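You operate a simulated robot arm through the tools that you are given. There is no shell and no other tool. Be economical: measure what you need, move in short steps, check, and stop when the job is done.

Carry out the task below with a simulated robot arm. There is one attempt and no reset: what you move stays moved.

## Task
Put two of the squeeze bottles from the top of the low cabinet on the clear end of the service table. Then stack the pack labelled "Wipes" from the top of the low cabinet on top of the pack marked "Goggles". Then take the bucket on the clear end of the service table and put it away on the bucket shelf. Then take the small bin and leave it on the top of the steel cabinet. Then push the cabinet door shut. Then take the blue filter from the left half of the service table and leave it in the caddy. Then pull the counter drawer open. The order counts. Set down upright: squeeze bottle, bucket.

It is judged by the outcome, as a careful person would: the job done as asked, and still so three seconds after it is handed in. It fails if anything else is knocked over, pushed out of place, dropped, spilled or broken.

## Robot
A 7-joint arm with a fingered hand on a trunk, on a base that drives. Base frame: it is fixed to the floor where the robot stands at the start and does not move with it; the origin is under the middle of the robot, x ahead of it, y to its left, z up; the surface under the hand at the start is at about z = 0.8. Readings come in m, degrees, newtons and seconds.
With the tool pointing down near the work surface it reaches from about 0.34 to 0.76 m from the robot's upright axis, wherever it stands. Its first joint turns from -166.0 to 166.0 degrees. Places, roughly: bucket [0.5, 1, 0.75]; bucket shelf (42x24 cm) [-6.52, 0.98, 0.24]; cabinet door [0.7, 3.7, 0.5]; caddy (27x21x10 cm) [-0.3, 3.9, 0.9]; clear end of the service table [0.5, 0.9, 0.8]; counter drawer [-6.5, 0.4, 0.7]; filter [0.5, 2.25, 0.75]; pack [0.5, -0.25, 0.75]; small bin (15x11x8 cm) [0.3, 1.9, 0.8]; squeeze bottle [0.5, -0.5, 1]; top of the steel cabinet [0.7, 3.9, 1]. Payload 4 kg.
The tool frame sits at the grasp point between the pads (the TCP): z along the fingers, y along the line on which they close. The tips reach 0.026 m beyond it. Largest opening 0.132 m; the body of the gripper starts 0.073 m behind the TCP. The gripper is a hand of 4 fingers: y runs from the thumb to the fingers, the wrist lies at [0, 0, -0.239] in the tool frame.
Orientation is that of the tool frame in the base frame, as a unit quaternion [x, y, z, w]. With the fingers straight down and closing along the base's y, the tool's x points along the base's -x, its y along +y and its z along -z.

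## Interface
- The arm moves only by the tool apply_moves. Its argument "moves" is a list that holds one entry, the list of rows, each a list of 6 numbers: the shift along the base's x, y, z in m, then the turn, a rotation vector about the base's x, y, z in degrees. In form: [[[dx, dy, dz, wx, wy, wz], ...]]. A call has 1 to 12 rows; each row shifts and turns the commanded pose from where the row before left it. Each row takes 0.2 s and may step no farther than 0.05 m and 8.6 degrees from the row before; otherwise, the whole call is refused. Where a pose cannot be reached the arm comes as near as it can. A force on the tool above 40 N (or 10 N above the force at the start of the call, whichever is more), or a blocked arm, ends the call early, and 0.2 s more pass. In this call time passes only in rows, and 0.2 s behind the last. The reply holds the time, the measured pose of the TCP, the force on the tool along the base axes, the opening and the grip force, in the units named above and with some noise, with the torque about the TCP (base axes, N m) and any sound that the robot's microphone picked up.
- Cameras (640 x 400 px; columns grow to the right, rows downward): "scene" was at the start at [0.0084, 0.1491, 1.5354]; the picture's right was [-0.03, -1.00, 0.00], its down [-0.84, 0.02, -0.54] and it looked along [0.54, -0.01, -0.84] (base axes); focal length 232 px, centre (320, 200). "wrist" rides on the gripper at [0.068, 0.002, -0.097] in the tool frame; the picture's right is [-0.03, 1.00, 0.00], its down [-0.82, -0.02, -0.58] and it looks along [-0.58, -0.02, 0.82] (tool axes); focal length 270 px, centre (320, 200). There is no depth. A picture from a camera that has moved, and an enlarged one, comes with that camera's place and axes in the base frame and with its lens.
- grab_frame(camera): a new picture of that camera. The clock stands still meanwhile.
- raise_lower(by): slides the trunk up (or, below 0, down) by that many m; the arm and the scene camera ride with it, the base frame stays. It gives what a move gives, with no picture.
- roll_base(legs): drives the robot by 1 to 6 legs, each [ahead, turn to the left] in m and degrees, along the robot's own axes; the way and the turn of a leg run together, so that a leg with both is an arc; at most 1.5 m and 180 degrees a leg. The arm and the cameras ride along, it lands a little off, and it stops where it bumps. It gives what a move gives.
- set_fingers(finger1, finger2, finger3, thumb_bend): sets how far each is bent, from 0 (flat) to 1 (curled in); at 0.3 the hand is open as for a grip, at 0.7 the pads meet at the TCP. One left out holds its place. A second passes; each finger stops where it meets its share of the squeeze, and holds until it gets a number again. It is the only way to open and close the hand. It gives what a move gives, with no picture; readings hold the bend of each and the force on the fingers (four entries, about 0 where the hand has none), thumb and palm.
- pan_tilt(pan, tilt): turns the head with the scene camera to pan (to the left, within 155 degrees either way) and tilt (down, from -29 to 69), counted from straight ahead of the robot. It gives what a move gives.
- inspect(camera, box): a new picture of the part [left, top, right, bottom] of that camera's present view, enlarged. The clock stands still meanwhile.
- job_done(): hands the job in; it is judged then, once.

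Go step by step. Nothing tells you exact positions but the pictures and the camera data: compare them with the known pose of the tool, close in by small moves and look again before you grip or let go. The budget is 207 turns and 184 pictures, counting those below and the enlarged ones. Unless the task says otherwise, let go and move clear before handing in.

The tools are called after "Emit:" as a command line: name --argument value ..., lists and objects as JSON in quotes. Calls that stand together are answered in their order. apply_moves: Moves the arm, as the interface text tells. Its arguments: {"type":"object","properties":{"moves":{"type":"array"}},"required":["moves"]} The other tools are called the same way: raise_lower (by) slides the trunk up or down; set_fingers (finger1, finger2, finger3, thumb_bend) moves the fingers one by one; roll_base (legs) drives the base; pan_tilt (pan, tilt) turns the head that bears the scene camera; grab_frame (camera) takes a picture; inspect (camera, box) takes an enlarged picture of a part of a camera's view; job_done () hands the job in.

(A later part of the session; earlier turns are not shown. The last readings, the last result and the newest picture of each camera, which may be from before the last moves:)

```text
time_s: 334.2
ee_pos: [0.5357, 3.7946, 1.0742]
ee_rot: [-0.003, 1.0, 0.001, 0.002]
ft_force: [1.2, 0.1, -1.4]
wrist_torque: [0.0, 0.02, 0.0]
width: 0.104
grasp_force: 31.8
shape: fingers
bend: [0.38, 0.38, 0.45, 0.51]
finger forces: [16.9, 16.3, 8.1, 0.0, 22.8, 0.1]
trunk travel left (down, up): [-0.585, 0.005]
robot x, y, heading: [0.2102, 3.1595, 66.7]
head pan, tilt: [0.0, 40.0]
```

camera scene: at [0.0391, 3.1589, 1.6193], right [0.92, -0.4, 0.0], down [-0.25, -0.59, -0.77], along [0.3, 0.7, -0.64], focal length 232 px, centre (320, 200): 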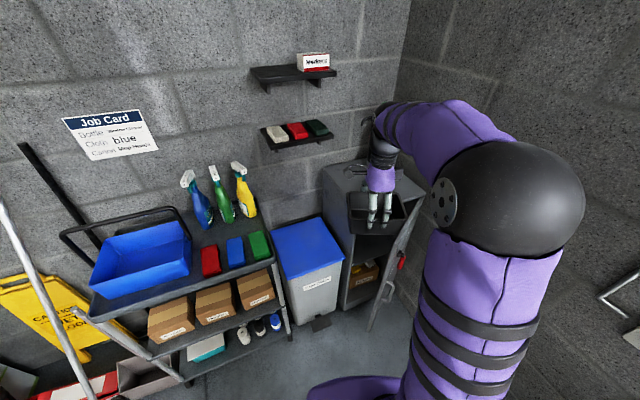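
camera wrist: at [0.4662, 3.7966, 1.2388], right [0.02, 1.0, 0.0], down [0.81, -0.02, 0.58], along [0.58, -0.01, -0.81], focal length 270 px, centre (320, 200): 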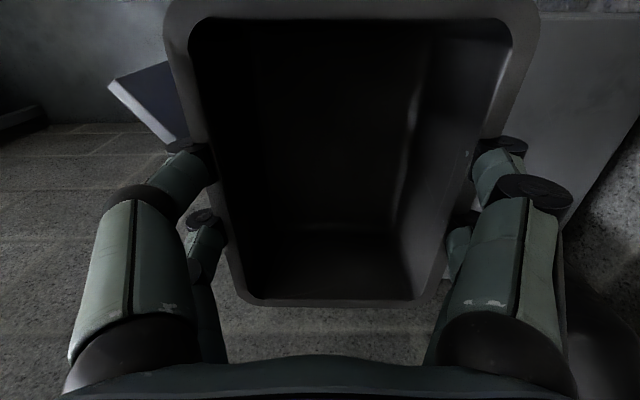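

Emit:
apply_moves --moves '[[[0, 0, -0.004, 0, 0, 0]]]'

Emit:
apply_moves --moves '[[[0, 0, -0.004, 0, 0, 0]]]'

Emit:
inspect --camera "scene" --box '[320, 130, 440, 250]'

```text
time_s: 334.6
ee_pos: [0.5343, 3.7943, 1.0694]
ee_rot: [-0.003, 1.0, 0.0, 0.002]
ft_force: [-0.5, -0.2, -2.8]
wrist_torque: [-0.04, 0.07, -0.01]
width: 0.104
grasp_force: 32.1
shape: fingers
bend: [0.38, 0.38, 0.45, 0.51]
finger forces: [17.0, 16.3, 8.1, 0.0, 22.7, 0.1]
trunk travel left (down, up): [-0.585, 0.005]
robot x, y, heading: [0.2088, 3.1613, 66.5]
head pan, tilt: [0.0, 40.0]
```

```text
time_s: 335.0
ee_pos: [0.5356, 3.7948, 1.0668]
ee_rot: [-0.003, 1.0, 0.0, 0.002]
ft_force: [0.5, 0.6, -2.0]
wrist_torque: [-0.01, 0.03, 0.02]
width: 0.1039
grasp_force: 32.1
shape: fingers
bend: [0.38, 0.38, 0.45, 0.51]
finger forces: [16.9, 16.2, 8.1, 0.0, 22.7, 0.0]
trunk travel left (down, up): [-0.585, 0.005]
robot x, y, heading: [0.2006, 3.1573, 66.5]
head pan, tilt: [0.0, 40.0]
```

```text
3.33 times, centred on (380, 190) of scene
camera zoom: at [0.0743, 3.2408, 1.6192], right [0.92, -0.4, 0.0], down [-0.25, -0.59, -0.77], along [0.3, 0.7, -0.64], focal length 775 px, centre (120, 233)
```

zoom: 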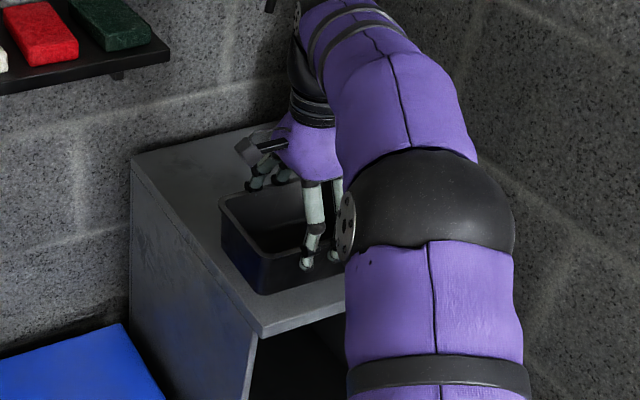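

Emit:
apply_moves --moves '[[[0, 0.005, -0.004, 0, 0, 0], [0, 0.005, -0.004, 0, 0, 0]]]'

Emit:
apply_moves --moves '[[[0, 0, -0.004, 0, 0, 0], [0, 0, -0.004, 0, 0, 0]]]'

```text
time_s: 335.6
ee_pos: [0.5346, 3.8056, 1.0569]
ee_rot: [-0.003, 1.0, -0.001, 0.002]
ft_force: [-0.3, -0.1, -2.7]
wrist_torque: [0.03, 0.02, 0.04]
width: 0.1037
grasp_force: 31.4
shape: fingers
bend: [0.38, 0.38, 0.45, 0.51]
finger forces: [17.0, 16.3, 8.1, 0.0, 22.7, 0.0]
trunk travel left (down, up): [-0.585, 0.005]
robot x, y, heading: [0.2002, 3.1614, 66.7]
head pan, tilt: [0.0, 40.0]
```

```text
time_s: 336.2
ee_pos: [0.5342, 3.8056, 1.0491]
ee_rot: [-0.003, 1.0, 0.0, 0.002]
ft_force: [0.0, -0.5, -3.0]
wrist_torque: [0.01, 0.03, -0.02]
width: 0.1041
grasp_force: 32.2
shape: fingers
bend: [0.38, 0.38, 0.45, 0.51]
finger forces: [16.9, 16.3, 8.0, 0.0, 22.7, 0.0]
trunk travel left (down, up): [-0.585, 0.005]
robot x, y, heading: [0.2045, 3.1579, 66.8]
head pan, tilt: [0.0, 40.0]
```

Emit:
apply_moves --moves '[[[0, 0, -0.006, 0, 0, 0], [0, 0, -0.005, 0, 0, 0]]]'

Emit:
apply_moves --moves '[[[0, 0, -0.005, 0, 0, 0], [0, 0, -0.004, 0, 0, 0]]]'

Emit:
inspect --camera "scene" --box '[320, 130, 440, 250]'

```text
time_s: 336.8
ee_pos: [0.5345, 3.8057, 1.0384]
ee_rot: [-0.003, 1.0, -0.001, 0.003]
ft_force: [-1.0, 0.7, -1.3]
wrist_torque: [-0.01, 0.0, 0.0]
width: 0.1042
grasp_force: 31.6
shape: fingers
bend: [0.38, 0.38, 0.45, 0.51]
finger forces: [17.0, 16.2, 8.1, 0.1, 22.7, 0.0]
trunk travel left (down, up): [-0.585, 0.005]
robot x, y, heading: [0.2077, 3.1596, 66.9]
head pan, tilt: [0.0, 40.0]
```

```text
time_s: 337.4
ee_pos: [0.5349, 3.8054, 1.0286]
ee_rot: [-0.003, 1.0, 0.0, 0.002]
ft_force: [0.2, -0.5, -2.2]
wrist_torque: [0.0, 0.04, 0.0]
width: 0.104
grasp_force: 31.5
shape: fingers
bend: [0.38, 0.38, 0.45, 0.51]
finger forces: [17.0, 16.1, 8.1, 0.0, 22.8, 0.0]
trunk travel left (down, up): [-0.585, 0.005]
robot x, y, heading: [0.2064, 3.1592, 66.8]
head pan, tilt: [0.0, 40.0]
```

```text
3.33 times, centred on (380, 190) of scene
camera zoom: at [0.0743, 3.2408, 1.6192], right [0.92, -0.4, 0.0], down [-0.25, -0.59, -0.77], along [0.3, 0.7, -0.64], focal length 775 px, centre (120, 233)
```

zoom: 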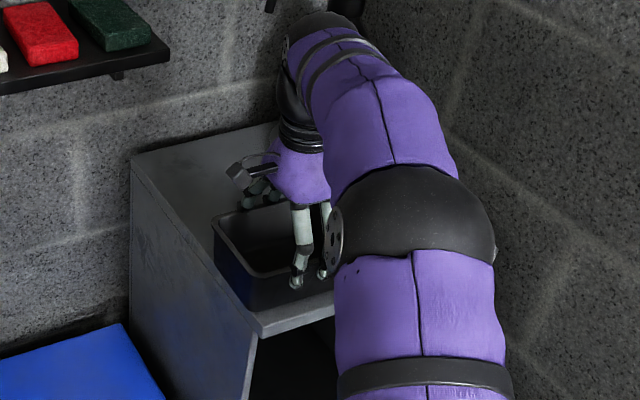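

The top is lower (~0.92) than assumed, so the true cabinet top is about x 0.48–0.86, y 3.76–4.18. Raise slightly and shift further in before setting down.

Emit:
apply_moves --moves '[[[0, 0, 0.03, 0, 0, 0], [0, 0, 0.03, 0, 0, 0]]]'

Emit:
roll_base --legs '[[0.1, 0]]'

Emit:
apply_moves --moves '[[[0.03, 0.01, 0, 0, 0, 0], [0.02, 0.01, 0, 0, 0, 0]]]'

Emit:
inspect --camera "scene" --box '[320, 110, 460, 250]'

Emit:
grab_frame --camera "wrist"

```text
time_s: 338.0
ee_pos: [0.5351, 3.8055, 1.0907]
ee_rot: [-0.003, 1.0, 0.0, 0.001]
ft_force: [0.1, -0.6, -1.2]
wrist_torque: [0.01, 0.03, -0.02]
width: 0.1041
grasp_force: 31.7
shape: fingers
bend: [0.38, 0.38, 0.45, 0.51]
finger forces: [16.8, 16.3, 8.1, 0.0, 22.6, 0.0]
trunk travel left (down, up): [-0.585, 0.005]
robot x, y, heading: [0.2081, 3.1579, 66.8]
head pan, tilt: [0.0, 40.0]
```

```text
time_s: 339.2
ee_pos: [0.5742, 3.898, 1.0893]
ee_rot: [-0.003, 1.0, -0.001, 0.002]
ft_force: [-0.1, 0.6, -3.1]
wrist_torque: [0.0, 0.03, -0.01]
width: 0.104
grasp_force: 31.9
shape: fingers
bend: [0.38, 0.38, 0.45, 0.51]
finger forces: [16.9, 16.2, 8.1, 0.0, 22.6, 0.0]
trunk travel left (down, up): [-0.585, 0.005]
robot x, y, heading: [0.2463, 3.2524, 66.5]
head pan, tilt: [0.0, 40.0]
```

```text
time_s: 339.8
ee_pos: [0.611, 3.8925, 1.0853]
ee_rot: [-0.001, 1.0, 0.0, 0.003]
ft_force: [0.9, -0.2, -2.2]
wrist_torque: [-0.02, 0.03, -0.01]
width: 0.1039
grasp_force: 32.3
shape: fingers
bend: [0.38, 0.38, 0.46, 0.51]
finger forces: [16.7, 16.1, 8.0, 0.0, 22.6, 0.0]
out of reach, approached as far as the arm can: row 1, 2
trunk travel left (down, up): [-0.585, 0.005]
robot x, y, heading: [0.2437, 3.2509, 66.9]
head pan, tilt: [0.0, 40.0]
```

```text
2.86 times, centred on (390, 180) of scene
camera zoom: at [0.1151, 3.3329, 1.6193], right [0.92, -0.4, 0.0], down [-0.26, -0.59, -0.77], along [0.3, 0.7, -0.64], focal length 664 px, centre (120, 257)
```

zoom: 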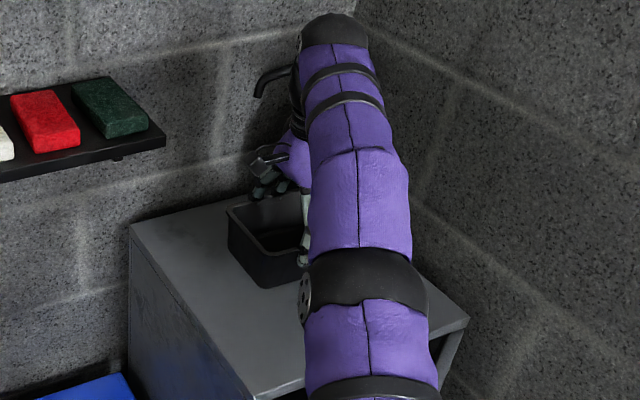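

```text
60 pictures are left
camera wrist: at [0.5425, 3.8943, 1.1824], right [0.02, 1.0, 0.0], down [0.81, -0.02, 0.58], along [0.58, -0.01, -0.81], focal length 270 px, centre (320, 200)
```

wrist: 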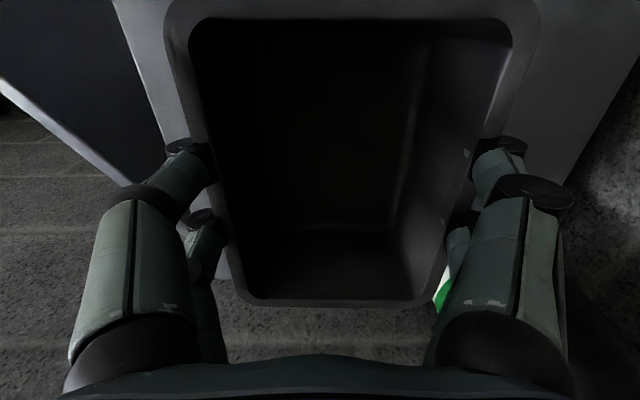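

Now the bin is well inside the top. Lower.

Emit:
apply_moves --moves '[[[0, 0, -0.03, 0, 0, 0], [0, 0, -0.03, 0, 0, 0], [0, 0, -0.008, 0, 0, 0]]]'

Emit:
apply_moves --moves '[[[0, 0, -0.006, 0, 0, 0], [0, 0, -0.005, 0, 0, 0]]]'

Emit:
apply_moves --moves '[[[0, 0, -0.005, 0, 0, 0]]]'

```text
time_s: 340.6
ee_pos: [0.61, 3.8923, 1.0207]
ee_rot: [-0.003, 1.0, 0.002, 0.003]
ft_force: [-1.3, 1.5, 11.1]
wrist_torque: [-0.62, 0.06, -0.03]
width: 0.1038
grasp_force: 33.4
shape: fingers
bend: [0.38, 0.38, 0.46, 0.52]
finger forces: [17.8, 17.0, 8.3, 0.0, 23.1, 0.0]
trunk travel left (down, up): [-0.585, 0.005]
robot x, y, heading: [0.244, 3.2533, 66.6]
head pan, tilt: [0.0, 40.0]
```

```text
time_s: 341.2
ee_pos: [0.6106, 3.8947, 1.0197]
ee_rot: [-0.002, 1.0, 0.009, 0.007]
ft_force: [-1.6, -2.4, 16.6]
wrist_torque: [-0.24, 0.11, 0.05]
width: 0.1037
grasp_force: 31.5
shape: fingers
bend: [0.39, 0.39, 0.47, 0.53]
finger forces: [16.7, 15.9, 8.7, 0.0, 22.8, 0.0]
trunk travel left (down, up): [-0.585, 0.005]
robot x, y, heading: [0.2485, 3.2473, 66.9]
head pan, tilt: [0.0, 40.0]
stopped in row 2: the force on the tool passed its limit at 43 N (the readings are from after the stop); the commanded pose is now the measured one
```

```text
time_s: 341.8
ee_pos: [0.612, 3.8957, 1.0178]
ee_rot: [-0.001, 1.0, 0.013, 0.009]
ft_force: [-1.1, -2.2, 16.8]
wrist_torque: [-0.42, 0.21, -0.01]
width: 0.1035
grasp_force: 32.3
shape: fingers
bend: [0.39, 0.39, 0.46, 0.53]
finger forces: [16.9, 16.2, 8.6, 0.0, 22.6, 0.1]
trunk travel left (down, up): [-0.585, 0.005]
robot x, y, heading: [0.2443, 3.2522, 66.9]
head pan, tilt: [0.0, 40.0]
stopped in row 1: the force on the tool passed its limit at 40 N (the readings are from after the stop); the commanded pose is now the measured one
```

Contact. Ease off and release.

Emit:
apply_moves --moves '[[[0, 0, 0.004, 0, 0, 0]]]'

Emit:
set_fingers --finger1 0.24 --finger2 0.24 --finger3 0.24 --thumb_bend 0.24

Emit:
apply_moves --moves '[[[0, 0, 0.03, 0, 0, 0], [0, 0, 0.04, 0, 0, 0], [0, 0, 0.04, 0, 0, 0], [0, 0, 0.02, 0, 0, 0]]]'

Emit:
grab_frame --camera "wrist"

Emit:
inspect --camera "scene" --box '[300, 110, 460, 330]'

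```text
time_s: 342.2
ee_pos: [0.6121, 3.8959, 1.0198]
ee_rot: [-0.003, 1.0, 0.01, 0.006]
ft_force: [-1.2, -1.0, 7.7]
wrist_torque: [-0.09, 0.07, -0.02]
width: 0.1038
grasp_force: 32.5
shape: fingers
bend: [0.39, 0.39, 0.46, 0.53]
finger forces: [17.1, 16.4, 8.2, 0.1, 23.0, 0.0]
trunk travel left (down, up): [-0.585, 0.005]
robot x, y, heading: [0.2453, 3.2494, 66.7]
head pan, tilt: [0.0, 40.0]
```

```text
time_s: 343.2
ee_pos: [0.6123, 3.8972, 1.0184]
ee_rot: [-0.002, 1.0, 0.01, 0.007]
ft_force: [-0.2, 0.5, 0.2]
wrist_torque: [0.02, -0.01, -0.02]
width: 0.1455
grasp_force: 0.0
shape: fingers
bend: [0.24, 0.24, 0.24, 0.24]
finger forces: [0.1, 0.1, 0.0, 0.0, 0.0, 0.1]
trunk travel left (down, up): [-0.585, 0.005]
robot x, y, heading: [0.2444, 3.2489, 66.8]
head pan, tilt: [0.0, 40.0]
```

```text
time_s: 344.2
ee_pos: [0.6042, 3.8818, 1.1429]
ee_rot: [-0.003, 1.0, 0.01, 0.008]
ft_force: [0.1, 0.0, 0.6]
wrist_torque: [0.02, 0.0, 0.0]
width: 0.1456
grasp_force: 0.1
shape: fingers
bend: [0.24, 0.24, 0.24, 0.24]
finger forces: [0.0, 0.1, 0.0, 0.1, 0.0, 0.0]
out of reach, approached as far as the arm can: row 3, 4
trunk travel left (down, up): [-0.585, 0.005]
robot x, y, heading: [0.243, 3.2492, 66.4]
head pan, tilt: [0.0, 40.0]
```

```text
59 pictures are left
camera wrist: at [0.5334, 3.8804, 1.2397], right [0.02, 1.0, 0.02], down [0.81, -0.03, 0.59], along [0.59, 0.0, -0.81], focal length 270 px, centre (320, 200)
```

wrist: 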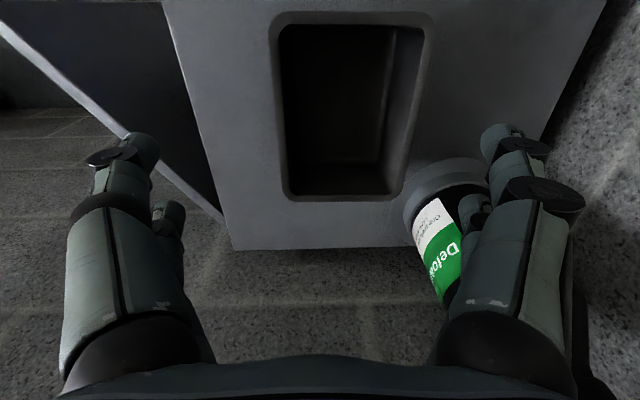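

```text
1.82 times, centred on (380, 220) of scene
camera zoom: at [0.1135, 3.332, 1.6192], right [0.92, -0.4, 0.0], down [-0.25, -0.59, -0.77], along [0.3, 0.7, -0.64], focal length 423 px, centre (211, 164)
```

zoom: 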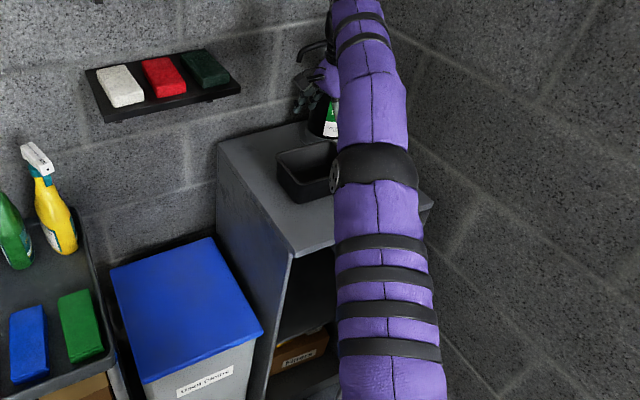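

The bin sits squarely on the cabinet top. The door is hinged at right (~(0.82, 3.745)) and ajar ~33°. Back off and prepare a closed, forward-pointing hand to push it.

Emit:
roll_base --legs '[[-0.36, 0]]'

Emit:
set_fingers --finger1 0.68 --finger2 0.68 --finger3 0.68 --thumb_bend 0.68

Emit:
apply_moves --moves '[[[0, 0, 0, 0, 0, 8.3], [0, 0, 0, 0, 0, 8.3], [0, 0, 0, 0, 0, 8.3], [0, 0, 0, 0, 0, 8.3], [0, 0, 0, 0, 0, 8.3], [0, 0, 0, 0, 0, 8.3], [0, 0, 0, 0, 0, 8.3], [0, 0, 0, 0, 0, 8.3]]]'

Emit:
apply_moves --moves '[[[0, 0, -0.025, 7.34, -3.18, 0], [0, 0, -0.025, 7.34, -3.18, 0], [0, 0, -0.025, 7.34, -3.18, 0], [0, 0, -0.025, 7.34, -3.18, 0], [0, 0, -0.025, 7.34, -3.18, 0], [0, 0, -0.025, 7.34, -3.18, 0], [0, 0, -0.025, 7.34, -3.18, 0], [0, 0, -0.025, 7.34, -3.18, 0], [0, 0, -0.025, 7.34, -3.18, 0], [0, 0, -0.025, 7.34, -3.18, 0]]]'

Emit:
grab_frame --camera "scene"

Emit:
grab_frame --camera "wrist"

```text
time_s: 346.5
ee_pos: [0.4585, 3.5416, 1.143]
ee_rot: [-0.001, 1.0, 0.009, 0.007]
ft_force: [0.2, 0.6, 0.6]
wrist_torque: [0.02, -0.01, 0.0]
width: 0.1451
grasp_force: 0.1
shape: fingers
bend: [0.24, 0.24, 0.24, 0.24]
finger forces: [0.0, 0.0, 0.0, 0.0, 0.1, 0.0]
trunk travel left (down, up): [-0.585, 0.005]
robot x, y, heading: [0.102, 2.9122, 66.2]
head pan, tilt: [0.0, 40.0]
```

```text
time_s: 347.5
ee_pos: [0.4584, 3.5407, 1.143]
ee_rot: [-0.002, 1.0, 0.01, 0.008]
ft_force: [0.0, 0.0, -0.1]
wrist_torque: [0.0, -0.02, -0.03]
width: 0.0076
grasp_force: 0.0
shape: fingers
bend: [0.68, 0.68, 0.68, 0.68]
finger forces: [0.0, 0.1, 0.1, 0.1, 0.0, 0.0]
trunk travel left (down, up): [-0.585, 0.005]
robot x, y, heading: [0.1008, 2.9115, 66.6]
head pan, tilt: [0.0, 40.0]
```

```text
time_s: 349.3
ee_pos: [0.4558, 3.5359, 1.1416]
ee_rot: [-0.55, 0.835, 0.012, 0.001]
ft_force: [-0.4, 0.1, -0.6]
wrist_torque: [0.02, 0.02, 0.02]
width: 0.0078
grasp_force: 0.1
shape: fingers
bend: [0.68, 0.68, 0.68, 0.68]
finger forces: [0.0, 0.0, 0.1, 0.1, 0.1, 0.0]
out of reach, approached as far as the arm can: row 8
trunk travel left (down, up): [-0.585, 0.005]
robot x, y, heading: [0.0982, 2.913, 66.9]
head pan, tilt: [0.0, 40.0]
```

```text
time_s: 351.4
ee_pos: [0.5993, 3.7547, 0.9783]
ee_rot: [-0.425, 0.662, 0.346, 0.511]
ft_force: [1.0, 2.4, 12.9]
wrist_torque: [0.32, -0.06, -0.01]
width: 0.0057
grasp_force: 6.5
shape: fingers
bend: [0.68, 0.68, 0.68, 0.69]
finger forces: [10.1, 0.1, 0.0, 0.1, 2.2, 0.0]
out of reach, approached as far as the arm can: row 1, 2, 3, 4, 5, 6, 7, 8, 9, 10
trunk travel left (down, up): [-0.585, 0.005]
robot x, y, heading: [0.1018, 2.9112, 66.6]
head pan, tilt: [0.0, 40.0]
stopped in row 10: the force on the tool passed its limit at 54 N (the readings are from after the stop); the commanded pose is now the measured one
```

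```text
57 pictures are left
camera scene: at [-0.0333, 2.9923, 1.6193], right [0.92, -0.4, 0.0], down [-0.26, -0.59, -0.77], along [0.3, 0.7, -0.64], focal length 232 px, centre (320, 200)
```

scene: 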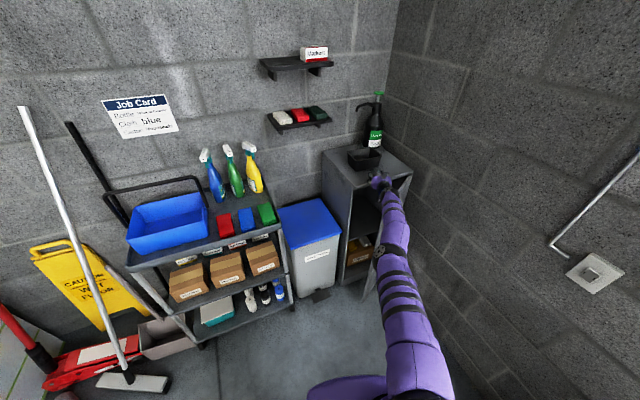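

```text
56 pictures are left
camera wrist: at [0.5526, 3.654, 0.9358], right [-0.91, 0.4, 0.05], down [-0.11, -0.35, 0.93], along [0.39, 0.84, 0.37], focal length 270 px, centre (320, 200)
```

wrist: 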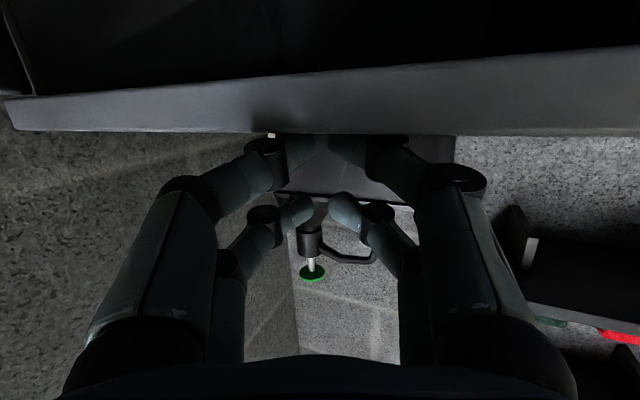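

The arm overreached and the fingertips came to rest on the cabinet's top edge. Lift and back off, then check the bin.

Emit:
apply_moves --moves '[[[0, 0, 0.02, 0, 0, 0], [-0.015, -0.035, 0.01, 0, 0, 0], [-0.018, -0.04, 0, 0, 0, 0], [-0.018, -0.04, 0, 0, 0, 0], [-0.018, -0.04, 0, 0, 0, 0], [-0.018, -0.04, 0, 0, 0, 0], [-0.018, -0.04, 0, 0, 0, 0]]]'

Emit:
inspect --camera "scene" --box '[300, 80, 450, 310]'

```text
time_s: 353.0
ee_pos: [0.6204, 3.74, 0.9794]
ee_rot: [-0.428, 0.662, 0.347, 0.507]
ft_force: [-0.7, 1.4, 3.8]
wrist_torque: [0.13, 0.04, 0.03]
width: 0.0074
grasp_force: 1.9
shape: fingers
bend: [0.67, 0.68, 0.68, 0.68]
finger forces: [2.7, 0.0, 0.1, 0.0, 1.7, 0.0]
out of reach, approached as far as the arm can: row 2, 3, 4, 5, 6, 7
trunk travel left (down, up): [-0.585, 0.005]
robot x, y, heading: [0.0972, 2.9117, 67.0]
head pan, tilt: [0.0, 40.0]
```

```text
1.74 times, centred on (375, 195) of scene
camera zoom: at [-0.0332, 2.9929, 1.6193], right [0.92, -0.4, 0.0], down [-0.26, -0.59, -0.77], along [0.3, 0.7, -0.64], focal length 404 px, centre (224, 209)
```

zoom: 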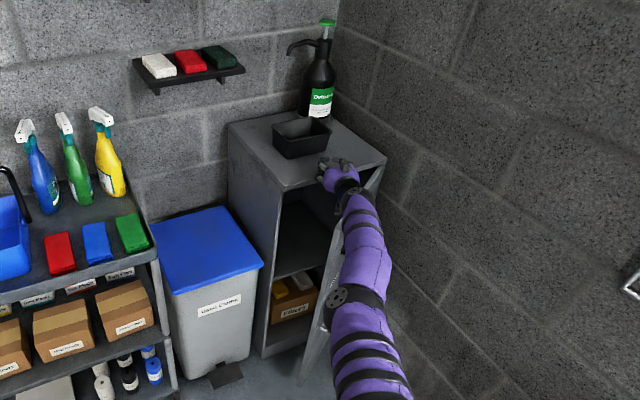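

The bin is undisturbed. Pull the hand clear by driving the base back.

Emit:
roll_base --legs '[[-0.22, 0]]'

Emit:
apply_moves --moves '[[[-0.01, -0.02, 0, 0, 0, 0]]]'

Emit:
grab_frame --camera "scene"

```text
time_s: 354.7
ee_pos: [0.5296, 3.5395, 0.9783]
ee_rot: [-0.43, 0.662, 0.348, 0.506]
ft_force: [0.0, -0.1, -0.6]
wrist_torque: [0.02, 0.02, 0.02]
width: 0.0074
grasp_force: 0.0
shape: fingers
bend: [0.68, 0.68, 0.68, 0.68]
finger forces: [0.0, 0.1, 0.0, 0.0, 0.0, 0.1]
trunk travel left (down, up): [-0.585, 0.005]
robot x, y, heading: [0.0151, 2.707, 66.9]
head pan, tilt: [0.0, 40.0]
```

```text
time_s: 355.1
ee_pos: [0.5294, 3.5402, 0.9783]
ee_rot: [-0.429, 0.662, 0.347, 0.507]
ft_force: [0.5, 0.8, 0.1]
wrist_torque: [-0.04, 0.0, -0.01]
width: 0.0071
grasp_force: 0.0
shape: fingers
bend: [0.68, 0.68, 0.68, 0.68]
finger forces: [0.1, 0.1, 0.0, 0.0, 0.0, 0.1]
out of reach, approached as far as the arm can: row 1
trunk travel left (down, up): [-0.585, 0.005]
robot x, y, heading: [0.0088, 2.7077, 66.8]
head pan, tilt: [0.0, 40.0]
```

```text
54 pictures are left
camera scene: at [-0.1203, 2.7902, 1.6192], right [0.92, -0.39, 0.0], down [-0.25, -0.59, -0.77], along [0.3, 0.7, -0.64], focal length 232 px, centre (320, 200)
```

scene: 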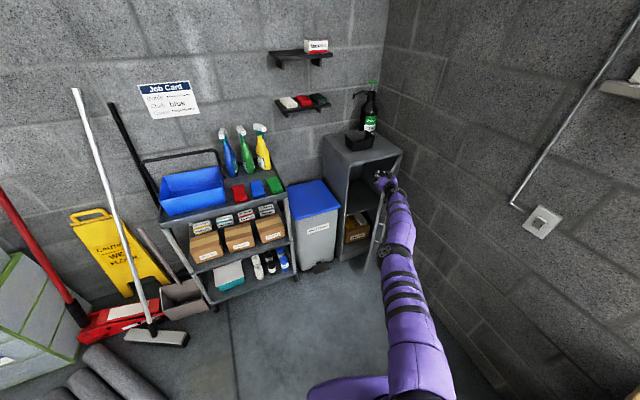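

The arm is stretched near a singular pose. I'll pitch the hand back downward to get the elbow to fold.

Emit:
apply_moves --moves '[[[0, 0, 0.02, -7.34, 3.18, 0], [0, 0, 0.02, -7.34, 3.18, 0], [0, 0, 0.02, -7.34, 3.18, 0], [0, 0, 0.02, -7.34, 3.18, 0], [0, 0, 0.02, -7.34, 3.18, 0], [0, 0, 0, -7.34, 3.18, 0], [0, 0, 0, -7.34, 3.18, 0], [0, 0, 0, -7.34, 3.18, 0], [0, 0, 0, -7.34, 3.18, 0]]]'

Emit:
grab_frame --camera "scene"

```text
time_s: 357.1
ee_pos: [0.4095, 3.3756, 1.0407]
ee_rot: [-0.539, 0.84, 0.041, 0.049]
ft_force: [1.5, -0.1, -0.3]
wrist_torque: [0.01, -0.01, 0.04]
width: 0.0073
grasp_force: 0.0
shape: fingers
bend: [0.68, 0.68, 0.68, 0.68]
finger forces: [0.0, 0.1, 0.0, 0.0, 0.0, 0.1]
out of reach, approached as far as the arm can: row 2, 3, 4, 5, 6, 7, 8, 9
trunk travel left (down, up): [-0.585, 0.005]
robot x, y, heading: [0.0102, 2.7079, 66.8]
head pan, tilt: [0.0, 40.0]
```

```text
53 pictures are left
camera scene: at [-0.1204, 2.791, 1.6192], right [0.92, -0.39, 0.0], down [-0.25, -0.59, -0.77], along [0.3, 0.7, -0.64], focal length 232 px, centre (320, 200)
```

scene: 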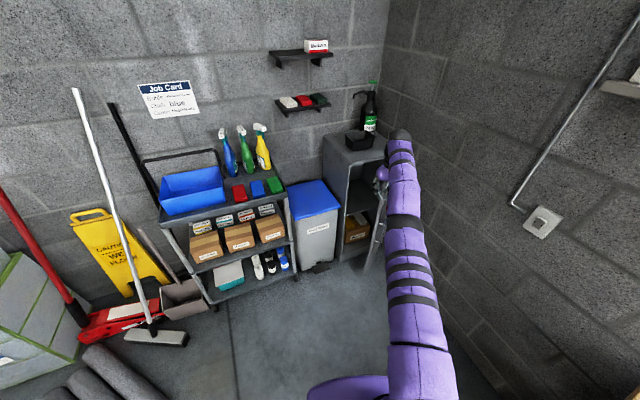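

Emit:
apply_moves --moves '[[[-0.016, -0.037, 0, 0, 0, 0], [-0.016, -0.037, 0, 0, 0, 0], [-0.016, -0.037, 0, 0, 0, 0], [-0.016, -0.037, 0, 0, 0, 0], [-0.016, -0.037, 0, 0, 0, 0]]]'

```text
time_s: 358.3
ee_pos: [0.4216, 3.3648, 1.0624]
ee_rot: [-0.539, 0.84, 0.043, 0.052]
ft_force: [0.2, -0.2, 0.5]
wrist_torque: [-0.02, -0.01, 0.0]
width: 0.0073
grasp_force: 0.0
shape: fingers
bend: [0.68, 0.68, 0.68, 0.68]
finger forces: [0.0, 0.0, 0.0, 0.1, 0.1, 0.1]
out of reach, approached as far as the arm can: row 1, 2, 3, 4, 5
trunk travel left (down, up): [-0.585, 0.005]
robot x, y, heading: [0.0066, 2.7068, 66.4]
head pan, tilt: [0.0, 40.0]
```

Emit:
apply_moves --moves '[[[0, 0, -0.045, 0, 0, 0], [0, 0, -0.045, 0, 0, 0], [0, 0, -0.045, 0, 0, 0], [0, 0, -0.045, 0, 0, 0], [0, 0, -0.045, 0, 0, 0], [0, 0, -0.045, 0, 0, 0]]]'

Emit:
grab_frame --camera "scene"

```text
time_s: 359.7
ee_pos: [0.43, 3.372, 0.7952]
ee_rot: [-0.539, 0.84, 0.044, 0.053]
ft_force: [-0.4, -0.7, 0.2]
wrist_torque: [0.01, -0.04, 0.0]
width: 0.007
grasp_force: 0.1
shape: fingers
bend: [0.68, 0.68, 0.68, 0.68]
finger forces: [0.0, 0.0, 0.0, 0.1, 0.1, 0.1]
out of reach, approached as far as the arm can: row 1, 2, 3, 6
trunk travel left (down, up): [-0.585, 0.005]
robot x, y, heading: [0.0112, 2.7084, 66.7]
head pan, tilt: [0.0, 40.0]
```

```text
52 pictures are left
camera scene: at [-0.1203, 2.7903, 1.6193], right [0.92, -0.39, 0.0], down [-0.25, -0.59, -0.77], along [0.3, 0.7, -0.64], focal length 232 px, centre (320, 200)
```

scene: 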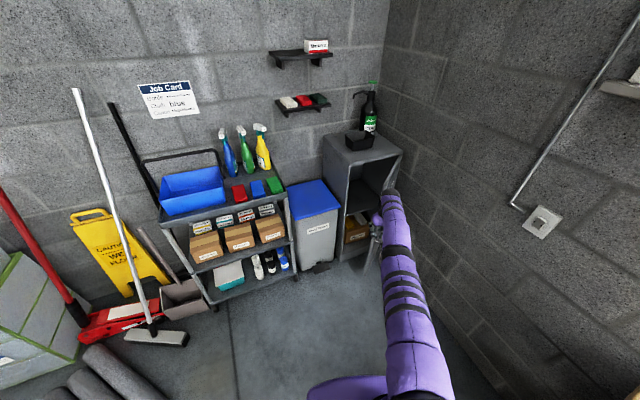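

Emit:
apply_moves --moves '[[[-0.016, -0.037, 0, 0, 0, 0], [-0.016, -0.037, 0, 0, 0, 0], [-0.016, -0.037, 0, 0, 0, 0], [-0.016, -0.037, 0, 0, 0, 0]]]'

```text
time_s: 360.7
ee_pos: [0.4408, 3.3616, 0.7841]
ee_rot: [-0.538, 0.84, 0.043, 0.051]
ft_force: [0.2, 0.5, 0.3]
wrist_torque: [0.03, 0.01, -0.01]
width: 0.0072
grasp_force: 0.1
shape: fingers
bend: [0.68, 0.68, 0.68, 0.68]
finger forces: [0.1, 0.1, 0.0, 0.0, 0.1, 0.0]
out of reach, approached as far as the arm can: row 1, 2, 3, 4
trunk travel left (down, up): [-0.585, 0.005]
robot x, y, heading: [0.0093, 2.7106, 66.8]
head pan, tilt: [0.0, 40.0]
```

Emit:
apply_moves --moves '[[[0.016, 0.037, -0.02, 0, 0, 0], [0.016, 0.037, -0.04, 0, 0, 0], [0.0, 0.0, -0.045, 0, 0, 0], [0, 0, -0.045, 0, 0, 0], [-0.01, -0.02, -0.04, 0, 0, 0], [-0.016, -0.037, 0, 0, 0, 0], [-0.016, -0.037, 0, 0, 0, 0]]]'

Emit:
grab_frame --camera "scene"

```text
refused: row 2 steps farther than a row can; nothing moved
```

```text
51 pictures are left
camera scene: at [-0.1205, 2.7901, 1.6192], right [0.92, -0.39, 0.0], down [-0.25, -0.59, -0.77], along [0.3, 0.7, -0.64], focal length 232 px, centre (320, 200)
```

scene: 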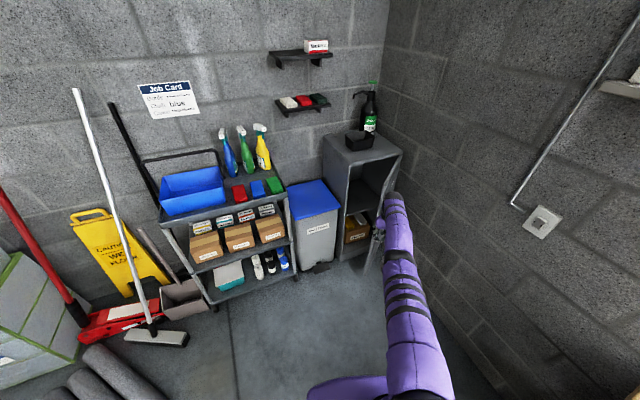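

Emit:
apply_moves --moves '[[[0, 0, -0.045, 0, 0, 0], [0, 0, -0.045, 0, 0, 0], [0, 0, -0.045, 0, 0, 0], [0, 0, -0.045, 0, 0, 0], [-0.012, -0.028, -0.03, 0, 0, 0], [-0.016, -0.037, 0, 0, 0, 0], [-0.016, -0.037, 0, 0, 0, 0]]]'

Emit:
inspect --camera "scene" --box '[310, 170, 480, 400]'

```text
time_s: 362.3
ee_pos: [0.3693, 3.2255, 0.596]
ee_rot: [-0.539, 0.839, 0.045, 0.053]
ft_force: [0.8, 0.2, 0.1]
wrist_torque: [0.0, 0.02, 0.01]
width: 0.0073
grasp_force: 0.1
shape: fingers
bend: [0.68, 0.68, 0.68, 0.68]
finger forces: [0.0, 0.0, 0.1, 0.1, 0.0, 0.1]
out of reach, approached as far as the arm can: row 1, 2, 3, 4
trunk travel left (down, up): [-0.585, 0.005]
robot x, y, heading: [0.015, 2.7078, 66.8]
head pan, tilt: [0.0, 40.0]
```

```text
1.74 times, centred on (395, 285) of scene
camera zoom: at [-0.1204, 2.7898, 1.6192], right [0.92, -0.39, 0.0], down [-0.25, -0.59, -0.77], along [0.3, 0.7, -0.64], focal length 404 px, centre (190, 52)
```

zoom: 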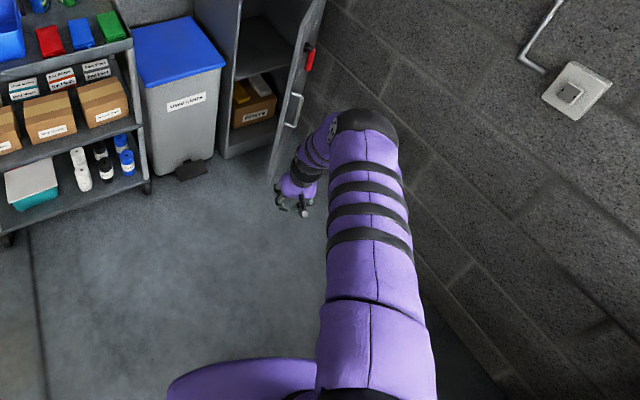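

Arm has recovered its elbow-up pose. I'll push the door with the closed, downward-pointing hand at z≈0.8 (above latch and handle). First raise and drive closer.

Emit:
apply_moves --moves '[[[0, 0, 0.045, 0, 0, 0], [0, 0, 0.045, 0, 0, 0], [0, 0, 0.045, 0, 0, 0], [0, 0, 0.045, 0, 0, 0], [0, 0, 0.02, 0, 0, 0]]]'

Emit:
roll_base --legs '[[0.3, 0]]'

Emit:
grab_frame --camera "scene"

```text
time_s: 363.5
ee_pos: [0.3682, 3.2262, 0.7967]
ee_rot: [-0.539, 0.839, 0.044, 0.052]
ft_force: [0.3, -0.1, -0.4]
wrist_torque: [-0.02, 0.0, 0.0]
width: 0.0072
grasp_force: 0.3
shape: fingers
bend: [0.68, 0.68, 0.68, 0.68]
finger forces: [0.0, 0.0, 0.0, 0.1, 0.0, 0.1]
trunk travel left (down, up): [-0.585, 0.005]
robot x, y, heading: [0.011, 2.7098, 66.6]
head pan, tilt: [0.0, 40.0]
```

```text
time_s: 365.6
ee_pos: [0.4856, 3.4996, 0.7955]
ee_rot: [-0.538, 0.84, 0.044, 0.053]
ft_force: [0.0, 0.9, 0.2]
wrist_torque: [0.01, -0.03, 0.0]
width: 0.0072
grasp_force: 0.0
shape: fingers
bend: [0.68, 0.68, 0.68, 0.68]
finger forces: [0.1, 0.0, 0.1, 0.0, 0.0, 0.1]
trunk travel left (down, up): [-0.585, 0.005]
robot x, y, heading: [0.1289, 2.9853, 66.9]
head pan, tilt: [0.0, 40.0]
```

```text
49 pictures are left
camera scene: at [-0.0029, 3.0642, 1.6192], right [0.92, -0.39, 0.0], down [-0.25, -0.59, -0.77], along [0.3, 0.7, -0.64], focal length 232 px, centre (320, 200)
```

scene: 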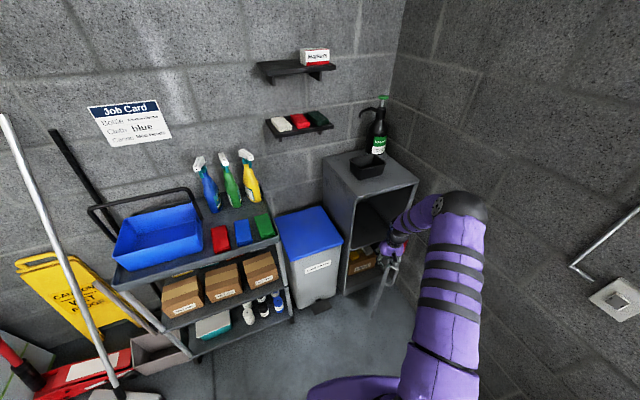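

Move to the door face and push toward +y.

Emit:
apply_moves --moves '[[[0.04, 0.0, 0, 0, 0, 0], [0.035, 0.01, 0, 0, 0, 0], [0, 0.03, 0, 0, 0, 0], [0, 0.03, 0, 0, 0, 0], [0, 0.03, 0, 0, 0, 0], [0, 0.03, 0, 0, 0, 0]]]'

Emit:
inspect --camera "scene" --box '[310, 140, 480, 340]'

```text
time_s: 366.5
ee_pos: [0.5492, 3.551, 0.7933]
ee_rot: [-0.546, 0.835, 0.046, 0.04]
ft_force: [-20.7, -9.4, 7.6]
wrist_torque: [0.41, 0.46, 1.16]
width: 0.0071
grasp_force: 11.5
shape: fingers
bend: [0.68, 0.55, 0.68, 0.68]
finger forces: [0.0, 22.9, 0.1, 0.0, 0.0, 0.0]
trunk travel left (down, up): [-0.585, 0.005]
robot x, y, heading: [0.132, 2.9806, 66.8]
head pan, tilt: [0.0, 40.0]
stopped in row 4: the force on the tool passed its limit at 47 N (the readings are from after the stop); the commanded pose is now the measured one
```

```text
2.00 times, centred on (395, 240) of scene
camera zoom: at [-0.0053, 3.061, 1.6193], right [0.92, -0.39, 0.0], down [-0.25, -0.59, -0.77], along [0.3, 0.7, -0.64], focal length 465 px, centre (170, 120)
```

zoom: 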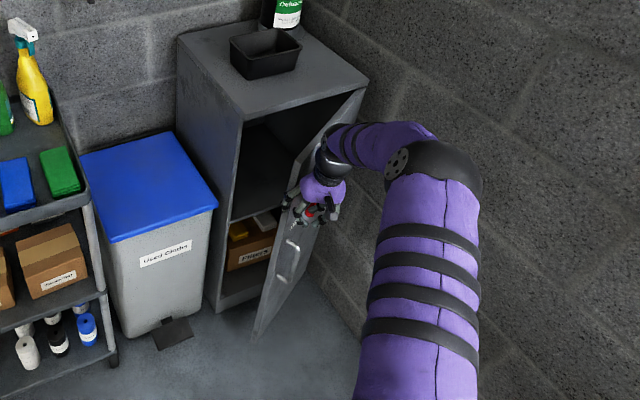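

A finger caught the red latch. Back off, go above it (z≈0.89), and push nearer the free edge.

Emit:
apply_moves --moves '[[[-0.02, -0.03, 0, 0, 0, 0], [0, -0.01, 0.04, 0, 0, 0], [0, 0, 0.045, 0, 0, 0], [0, 0, 0.015, 0, 0, 0]]]'

Emit:
set_fingers --finger1 0.85 --finger2 0.85 --finger3 0.85 --thumb_bend 0.85

Emit:
apply_moves --moves '[[[0.02, 0.02, 0, 0, 0, 0], [0.01, 0.03, 0, 0, 0, 0], [0, 0.03, 0, 0, 0, 0]]]'

Emit:
inspect --camera "scene" --box '[310, 140, 480, 340]'

```text
time_s: 367.5
ee_pos: [0.5332, 3.513, 0.8939]
ee_rot: [-0.544, 0.837, 0.044, 0.044]
ft_force: [0.2, 0.5, 0.6]
wrist_torque: [0.03, 0.02, 0.03]
width: 0.0073
grasp_force: 0.1
shape: fingers
bend: [0.68, 0.67, 0.68, 0.68]
finger forces: [0.1, 0.0, 0.0, 0.0, 0.1, 0.1]
trunk travel left (down, up): [-0.585, 0.005]
robot x, y, heading: [0.1283, 2.9838, 66.9]
head pan, tilt: [0.0, 40.0]
```

```text
time_s: 368.5
ee_pos: [0.5327, 3.5123, 0.8927]
ee_rot: [-0.543, 0.837, 0.044, 0.044]
ft_force: [0.6, 0.5, -0.5]
wrist_torque: [-0.01, 0.0, 0.01]
width: 0.0
grasp_force: 0.0
shape: fingers
bend: [0.81, 0.78, 0.79, 0.79]
finger forces: [0.0, 0.0, 0.0, 0.1, 0.0, 0.1]
trunk travel left (down, up): [-0.585, 0.005]
robot x, y, heading: [0.1291, 2.9775, 66.7]
head pan, tilt: [0.0, 40.0]
```

```text
time_s: 369.2
ee_pos: [0.5457, 3.5736, 0.8903]
ee_rot: [-0.553, 0.832, 0.045, 0.03]
ft_force: [-27.7, -11.2, 5.6]
wrist_torque: [0.13, 0.54, 1.55]
width: 0.0002
grasp_force: 15.1
shape: fingers
bend: [0.81, 0.73, 0.85, 0.79]
finger forces: [0.0, 29.6, 0.1, 0.0, 0.0, 0.0]
trunk travel left (down, up): [-0.585, 0.005]
robot x, y, heading: [0.1251, 2.9801, 66.7]
head pan, tilt: [0.0, 40.0]
stopped in row 3: the force on the tool passed its limit at 41 N (the readings are from after the stop); the commanded pose is now the measured one
```

```text
2.00 times, centred on (395, 240) of scene
camera zoom: at [-0.0071, 3.0603, 1.6193], right [0.92, -0.39, 0.0], down [-0.25, -0.59, -0.77], along [0.3, 0.71, -0.64], focal length 465 px, centre (170, 120)
```

zoom: 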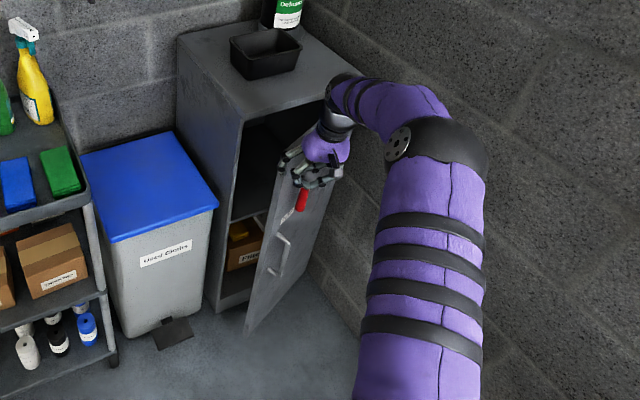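

The hand is catching the door's free edge rather than its face. Back off, shift right, then push.

Emit:
apply_moves --moves '[[[-0.02, -0.02, 0, 0, 0, 0], [-0.005, -0.045, 0, 0, 0, 0], [0.0, -0.04, 0, 0, 0, 0], [0.045, 0, 0, 0, 0, 0], [0.045, 0, 0, 0, 0, 0], [0.03, 0, 0, 0, 0, 0], [0.02, 0.01, 0, 0, 0, 0]]]'

Emit:
inspect --camera "scene" --box '[310, 140, 480, 340]'

Emit:
grab_frame --camera "wrist"

```text
time_s: 370.8
ee_pos: [0.6707, 3.4813, 0.8878]
ee_rot: [-0.55, 0.834, 0.045, 0.034]
ft_force: [0.7, 0.1, 0.8]
wrist_torque: [-0.02, 0.04, 0.03]
width: 0.0001
grasp_force: 0.1
shape: fingers
bend: [0.81, 0.81, 0.85, 0.79]
finger forces: [0.0, 0.0, 0.1, 0.0, 0.1, 0.0]
trunk travel left (down, up): [-0.585, 0.005]
robot x, y, heading: [0.13, 2.9798, 66.8]
head pan, tilt: [0.0, 40.0]
```

```text
2.00 times, centred on (395, 240) of scene
camera zoom: at [-0.0033, 3.0632, 1.6192], right [0.92, -0.39, 0.0], down [-0.25, -0.59, -0.77], along [0.3, 0.7, -0.64], focal length 465 px, centre (170, 120)
```

zoom: 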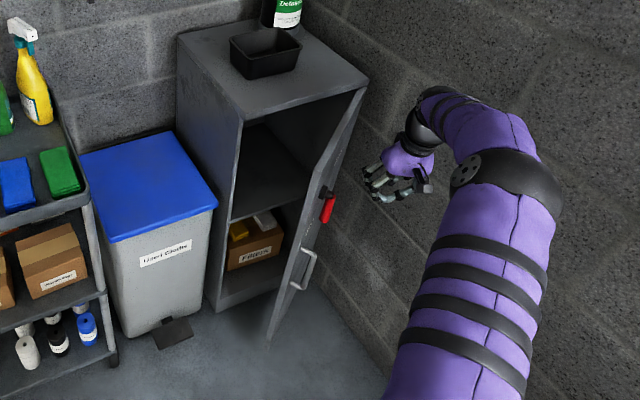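

```text
45 pictures are left
camera wrist: at [0.6413, 3.4091, 0.9774], right [-0.91, 0.42, 0.04], down [0.34, 0.67, 0.66], along [0.25, 0.61, -0.75], focal length 270 px, centre (320, 200)
```

wrist: 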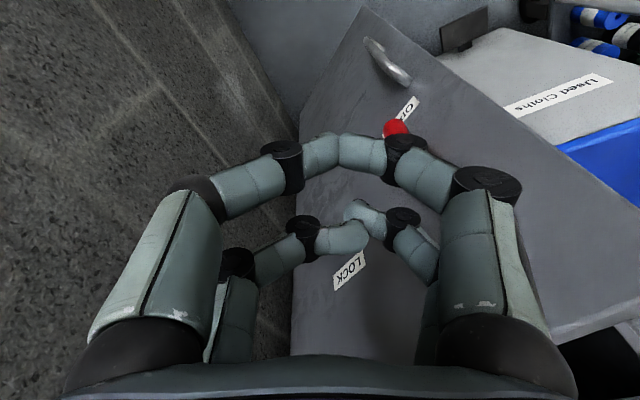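

Now the hand faces the door's outer face (wrist view shows the LOCK/OPEN latch below). Push along the closing direction.

Emit:
apply_moves --moves '[[[-0.012, 0.035, 0, 0, 0, 0], [-0.012, 0.035, 0, 0, 0, 0], [-0.012, 0.035, 0, 0, 0, 0], [-0.01, 0.035, 0, 0, 0, 0], [-0.01, 0.035, 0, 0, 0, 0]]]'

Emit:
inspect --camera "scene" --box '[310, 140, 480, 340]'

```text
time_s: 372.0
ee_pos: [0.5852, 3.6168, 0.8926]
ee_rot: [-0.549, 0.834, 0.045, 0.034]
ft_force: [-0.1, 0.3, -0.3]
wrist_torque: [0.0, -0.01, 0.0]
width: 0.0002
grasp_force: 0.0
shape: fingers
bend: [0.81, 0.81, 0.85, 0.79]
finger forces: [0.0, 0.0, 0.1, 0.1, 0.0, 0.0]
out of reach, approached as far as the arm can: row 3, 4, 5
trunk travel left (down, up): [-0.585, 0.005]
robot x, y, heading: [0.1278, 2.9803, 67.0]
head pan, tilt: [0.0, 40.0]
```

```text
2.00 times, centred on (395, 240) of scene
camera zoom: at [-0.0032, 3.0621, 1.6193], right [0.92, -0.39, 0.0], down [-0.25, -0.59, -0.77], along [0.3, 0.7, -0.64], focal length 465 px, centre (170, 120)
```

zoom: 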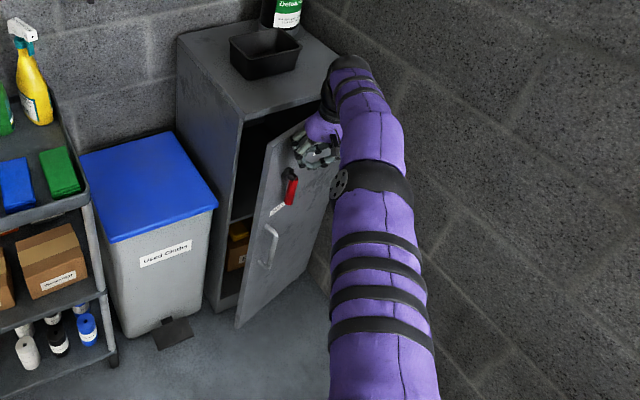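

Working. The arm is at its limit, so drive the base ahead to continue pushing.

Emit:
roll_base --legs '[[0.09, 0]]'

Emit:
inspect --camera "scene" --box '[310, 140, 480, 340]'

```text
time_s: 373.1
ee_pos: [0.6194, 3.7011, 0.8922]
ee_rot: [-0.551, 0.833, 0.045, 0.034]
ft_force: [0.3, -0.2, 0.8]
wrist_torque: [-0.01, -0.01, 0.01]
width: 0.0002
grasp_force: 0.0
shape: fingers
bend: [0.81, 0.81, 0.85, 0.79]
finger forces: [0.1, 0.1, 0.1, 0.0, 0.0, 0.1]
trunk travel left (down, up): [-0.585, 0.005]
robot x, y, heading: [0.1589, 3.0608, 66.9]
head pan, tilt: [0.0, 40.0]
```

```text
2.00 times, centred on (395, 240) of scene
camera zoom: at [0.032, 3.1462, 1.6192], right [0.92, -0.39, 0.0], down [-0.25, -0.59, -0.77], along [0.3, 0.7, -0.64], focal length 465 px, centre (170, 120)
```

zoom: 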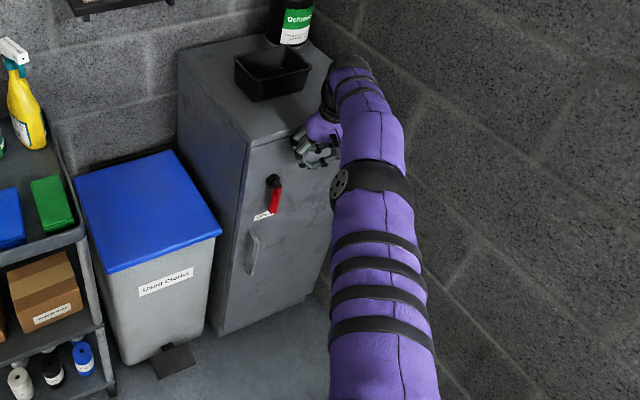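

Door appears shut; give it a little more pressure to make sure.

Emit:
roll_base --legs '[[0.02, 0]]'

Emit:
inspect --camera "scene" --box '[370, 180, 450, 290]'

```text
time_s: 374.0
ee_pos: [0.6266, 3.7082, 0.8904]
ee_rot: [-0.551, 0.833, 0.038, 0.027]
ft_force: [0.7, -3.3, -1.7]
wrist_torque: [0.08, 0.03, 0.09]
width: 0.0003
grasp_force: 1.7
shape: fingers
bend: [0.81, 0.8, 0.85, 0.79]
finger forces: [0.1, 3.0, 0.0, 0.0, 0.1, 0.0]
trunk travel left (down, up): [-0.585, 0.005]
robot x, y, heading: [0.1707, 3.0733, 66.7]
head pan, tilt: [0.0, 40.0]
stopped in leg 1: the force on the tool passed its limit at 55 N (the readings are from after the stop); the commanded pose is now the measured one
```

```text
3.64 times, centred on (410, 235) of scene
camera zoom: at [0.0376, 3.1589, 1.6193], right [0.92, -0.39, 0.0], down [-0.25, -0.59, -0.77], along [0.3, 0.7, -0.64], focal length 845 px, centre (-7, 73)
```

zoom: 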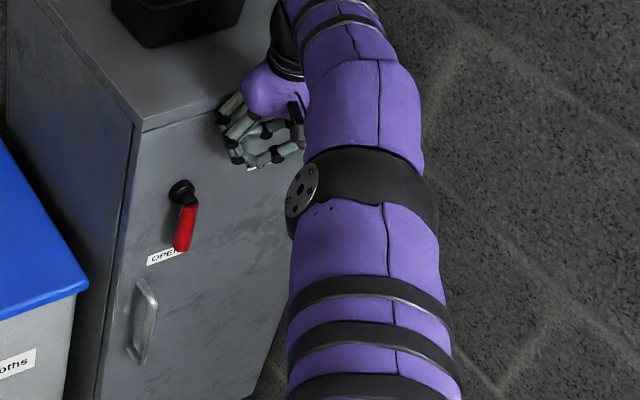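

Door is shut. Back off, lift and retract the arm, then drive to face the left half of the service table.

Emit:
roll_base --legs '[[-0.12, 0]]'

Emit:
apply_moves --moves '[[[-0.016, -0.037, 0, 0, 0, 0], [-0.016, -0.037, 0.02, 0, 0, 0], [-0.016, -0.03, 0.03, 0, 0, 0], [-0.01, -0.02, 0.04, 0, 0, 0], [-0.01, -0.02, 0.04, 0, 0, 0], [-0.01, -0.02, 0.04, 0, 0, 0], [-0.01, -0.02, 0.04, 0, 0, 0]]]'

Emit:
roll_base --legs '[[0, -35], [-1.05, 0], [0, -32], [0.5, 0]]'

Emit:
pan_tilt --pan -5 --tilt 45

Emit:
grab_frame --camera "scene"

```text
time_s: 375.2
ee_pos: [0.5784, 3.5999, 0.8911]
ee_rot: [-0.553, 0.832, 0.038, 0.027]
ft_force: [1.0, -0.2, 0.7]
wrist_torque: [0.01, -0.03, 0.03]
width: 0.0001
grasp_force: 0.1
shape: fingers
bend: [0.81, 0.81, 0.85, 0.79]
finger forces: [0.0, 0.0, 0.1, 0.0, 0.1, 0.1]
trunk travel left (down, up): [-0.585, 0.005]
robot x, y, heading: [0.1215, 2.9707, 67.4]
head pan, tilt: [0.0, 40.0]
```

```text
time_s: 376.8
ee_pos: [0.4915, 3.4181, 1.1015]
ee_rot: [-0.553, 0.832, 0.038, 0.026]
ft_force: [0.4, -0.1, -0.3]
wrist_torque: [0.0, 0.0, -0.03]
width: 0.0
grasp_force: 0.1
shape: fingers
bend: [0.81, 0.81, 0.85, 0.79]
finger forces: [0.0, 0.1, 0.1, 0.0, 0.1, 0.1]
trunk travel left (down, up): [-0.585, 0.005]
robot x, y, heading: [0.1198, 2.9693, 67.0]
head pan, tilt: [0.0, 40.0]
```

```text
time_s: 388.3
ee_pos: [0.2994, 2.2577, 1.0996]
ee_rot: [-0.008, 0.999, 0.016, 0.043]
ft_force: [-0.3, 0.4, -0.5]
wrist_torque: [0.0, 0.01, -0.01]
width: 0.0004
grasp_force: 0.0
shape: fingers
bend: [0.81, 0.81, 0.85, 0.79]
finger forces: [0.1, 0.0, 0.0, 0.0, 0.0, 0.0]
trunk travel left (down, up): [-0.585, 0.005]
robot x, y, heading: [-0.2626, 2.414, 1.0]
head pan, tilt: [0.0, 40.0]
```

```text
time_s: 388.9
ee_pos: [0.3009, 2.2593, 1.1007]
ee_rot: [-0.008, 0.999, 0.017, 0.043]
ft_force: [-0.5, -0.3, -0.4]
wrist_torque: [0.0, -0.03, 0.03]
width: 0.0
grasp_force: 0.1
shape: fingers
bend: [0.81, 0.81, 0.85, 0.79]
finger forces: [0.0, 0.0, 0.0, 0.1, 0.0, 0.0]
trunk travel left (down, up): [-0.585, 0.005]
robot x, y, heading: [-0.2619, 2.4154, 1.0]
head pan, tilt: [-5.0, 45.0]
```

```text
41 pictures are left
camera scene: at [-0.2429, 2.5595, 1.612], right [-0.07, -1.0, 0.0], down [-0.71, 0.05, -0.71], along [0.71, -0.05, -0.71], focal length 232 px, centre (320, 200)
```

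scene: 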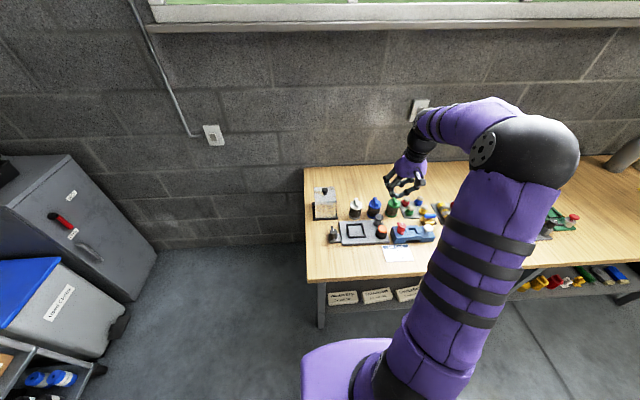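

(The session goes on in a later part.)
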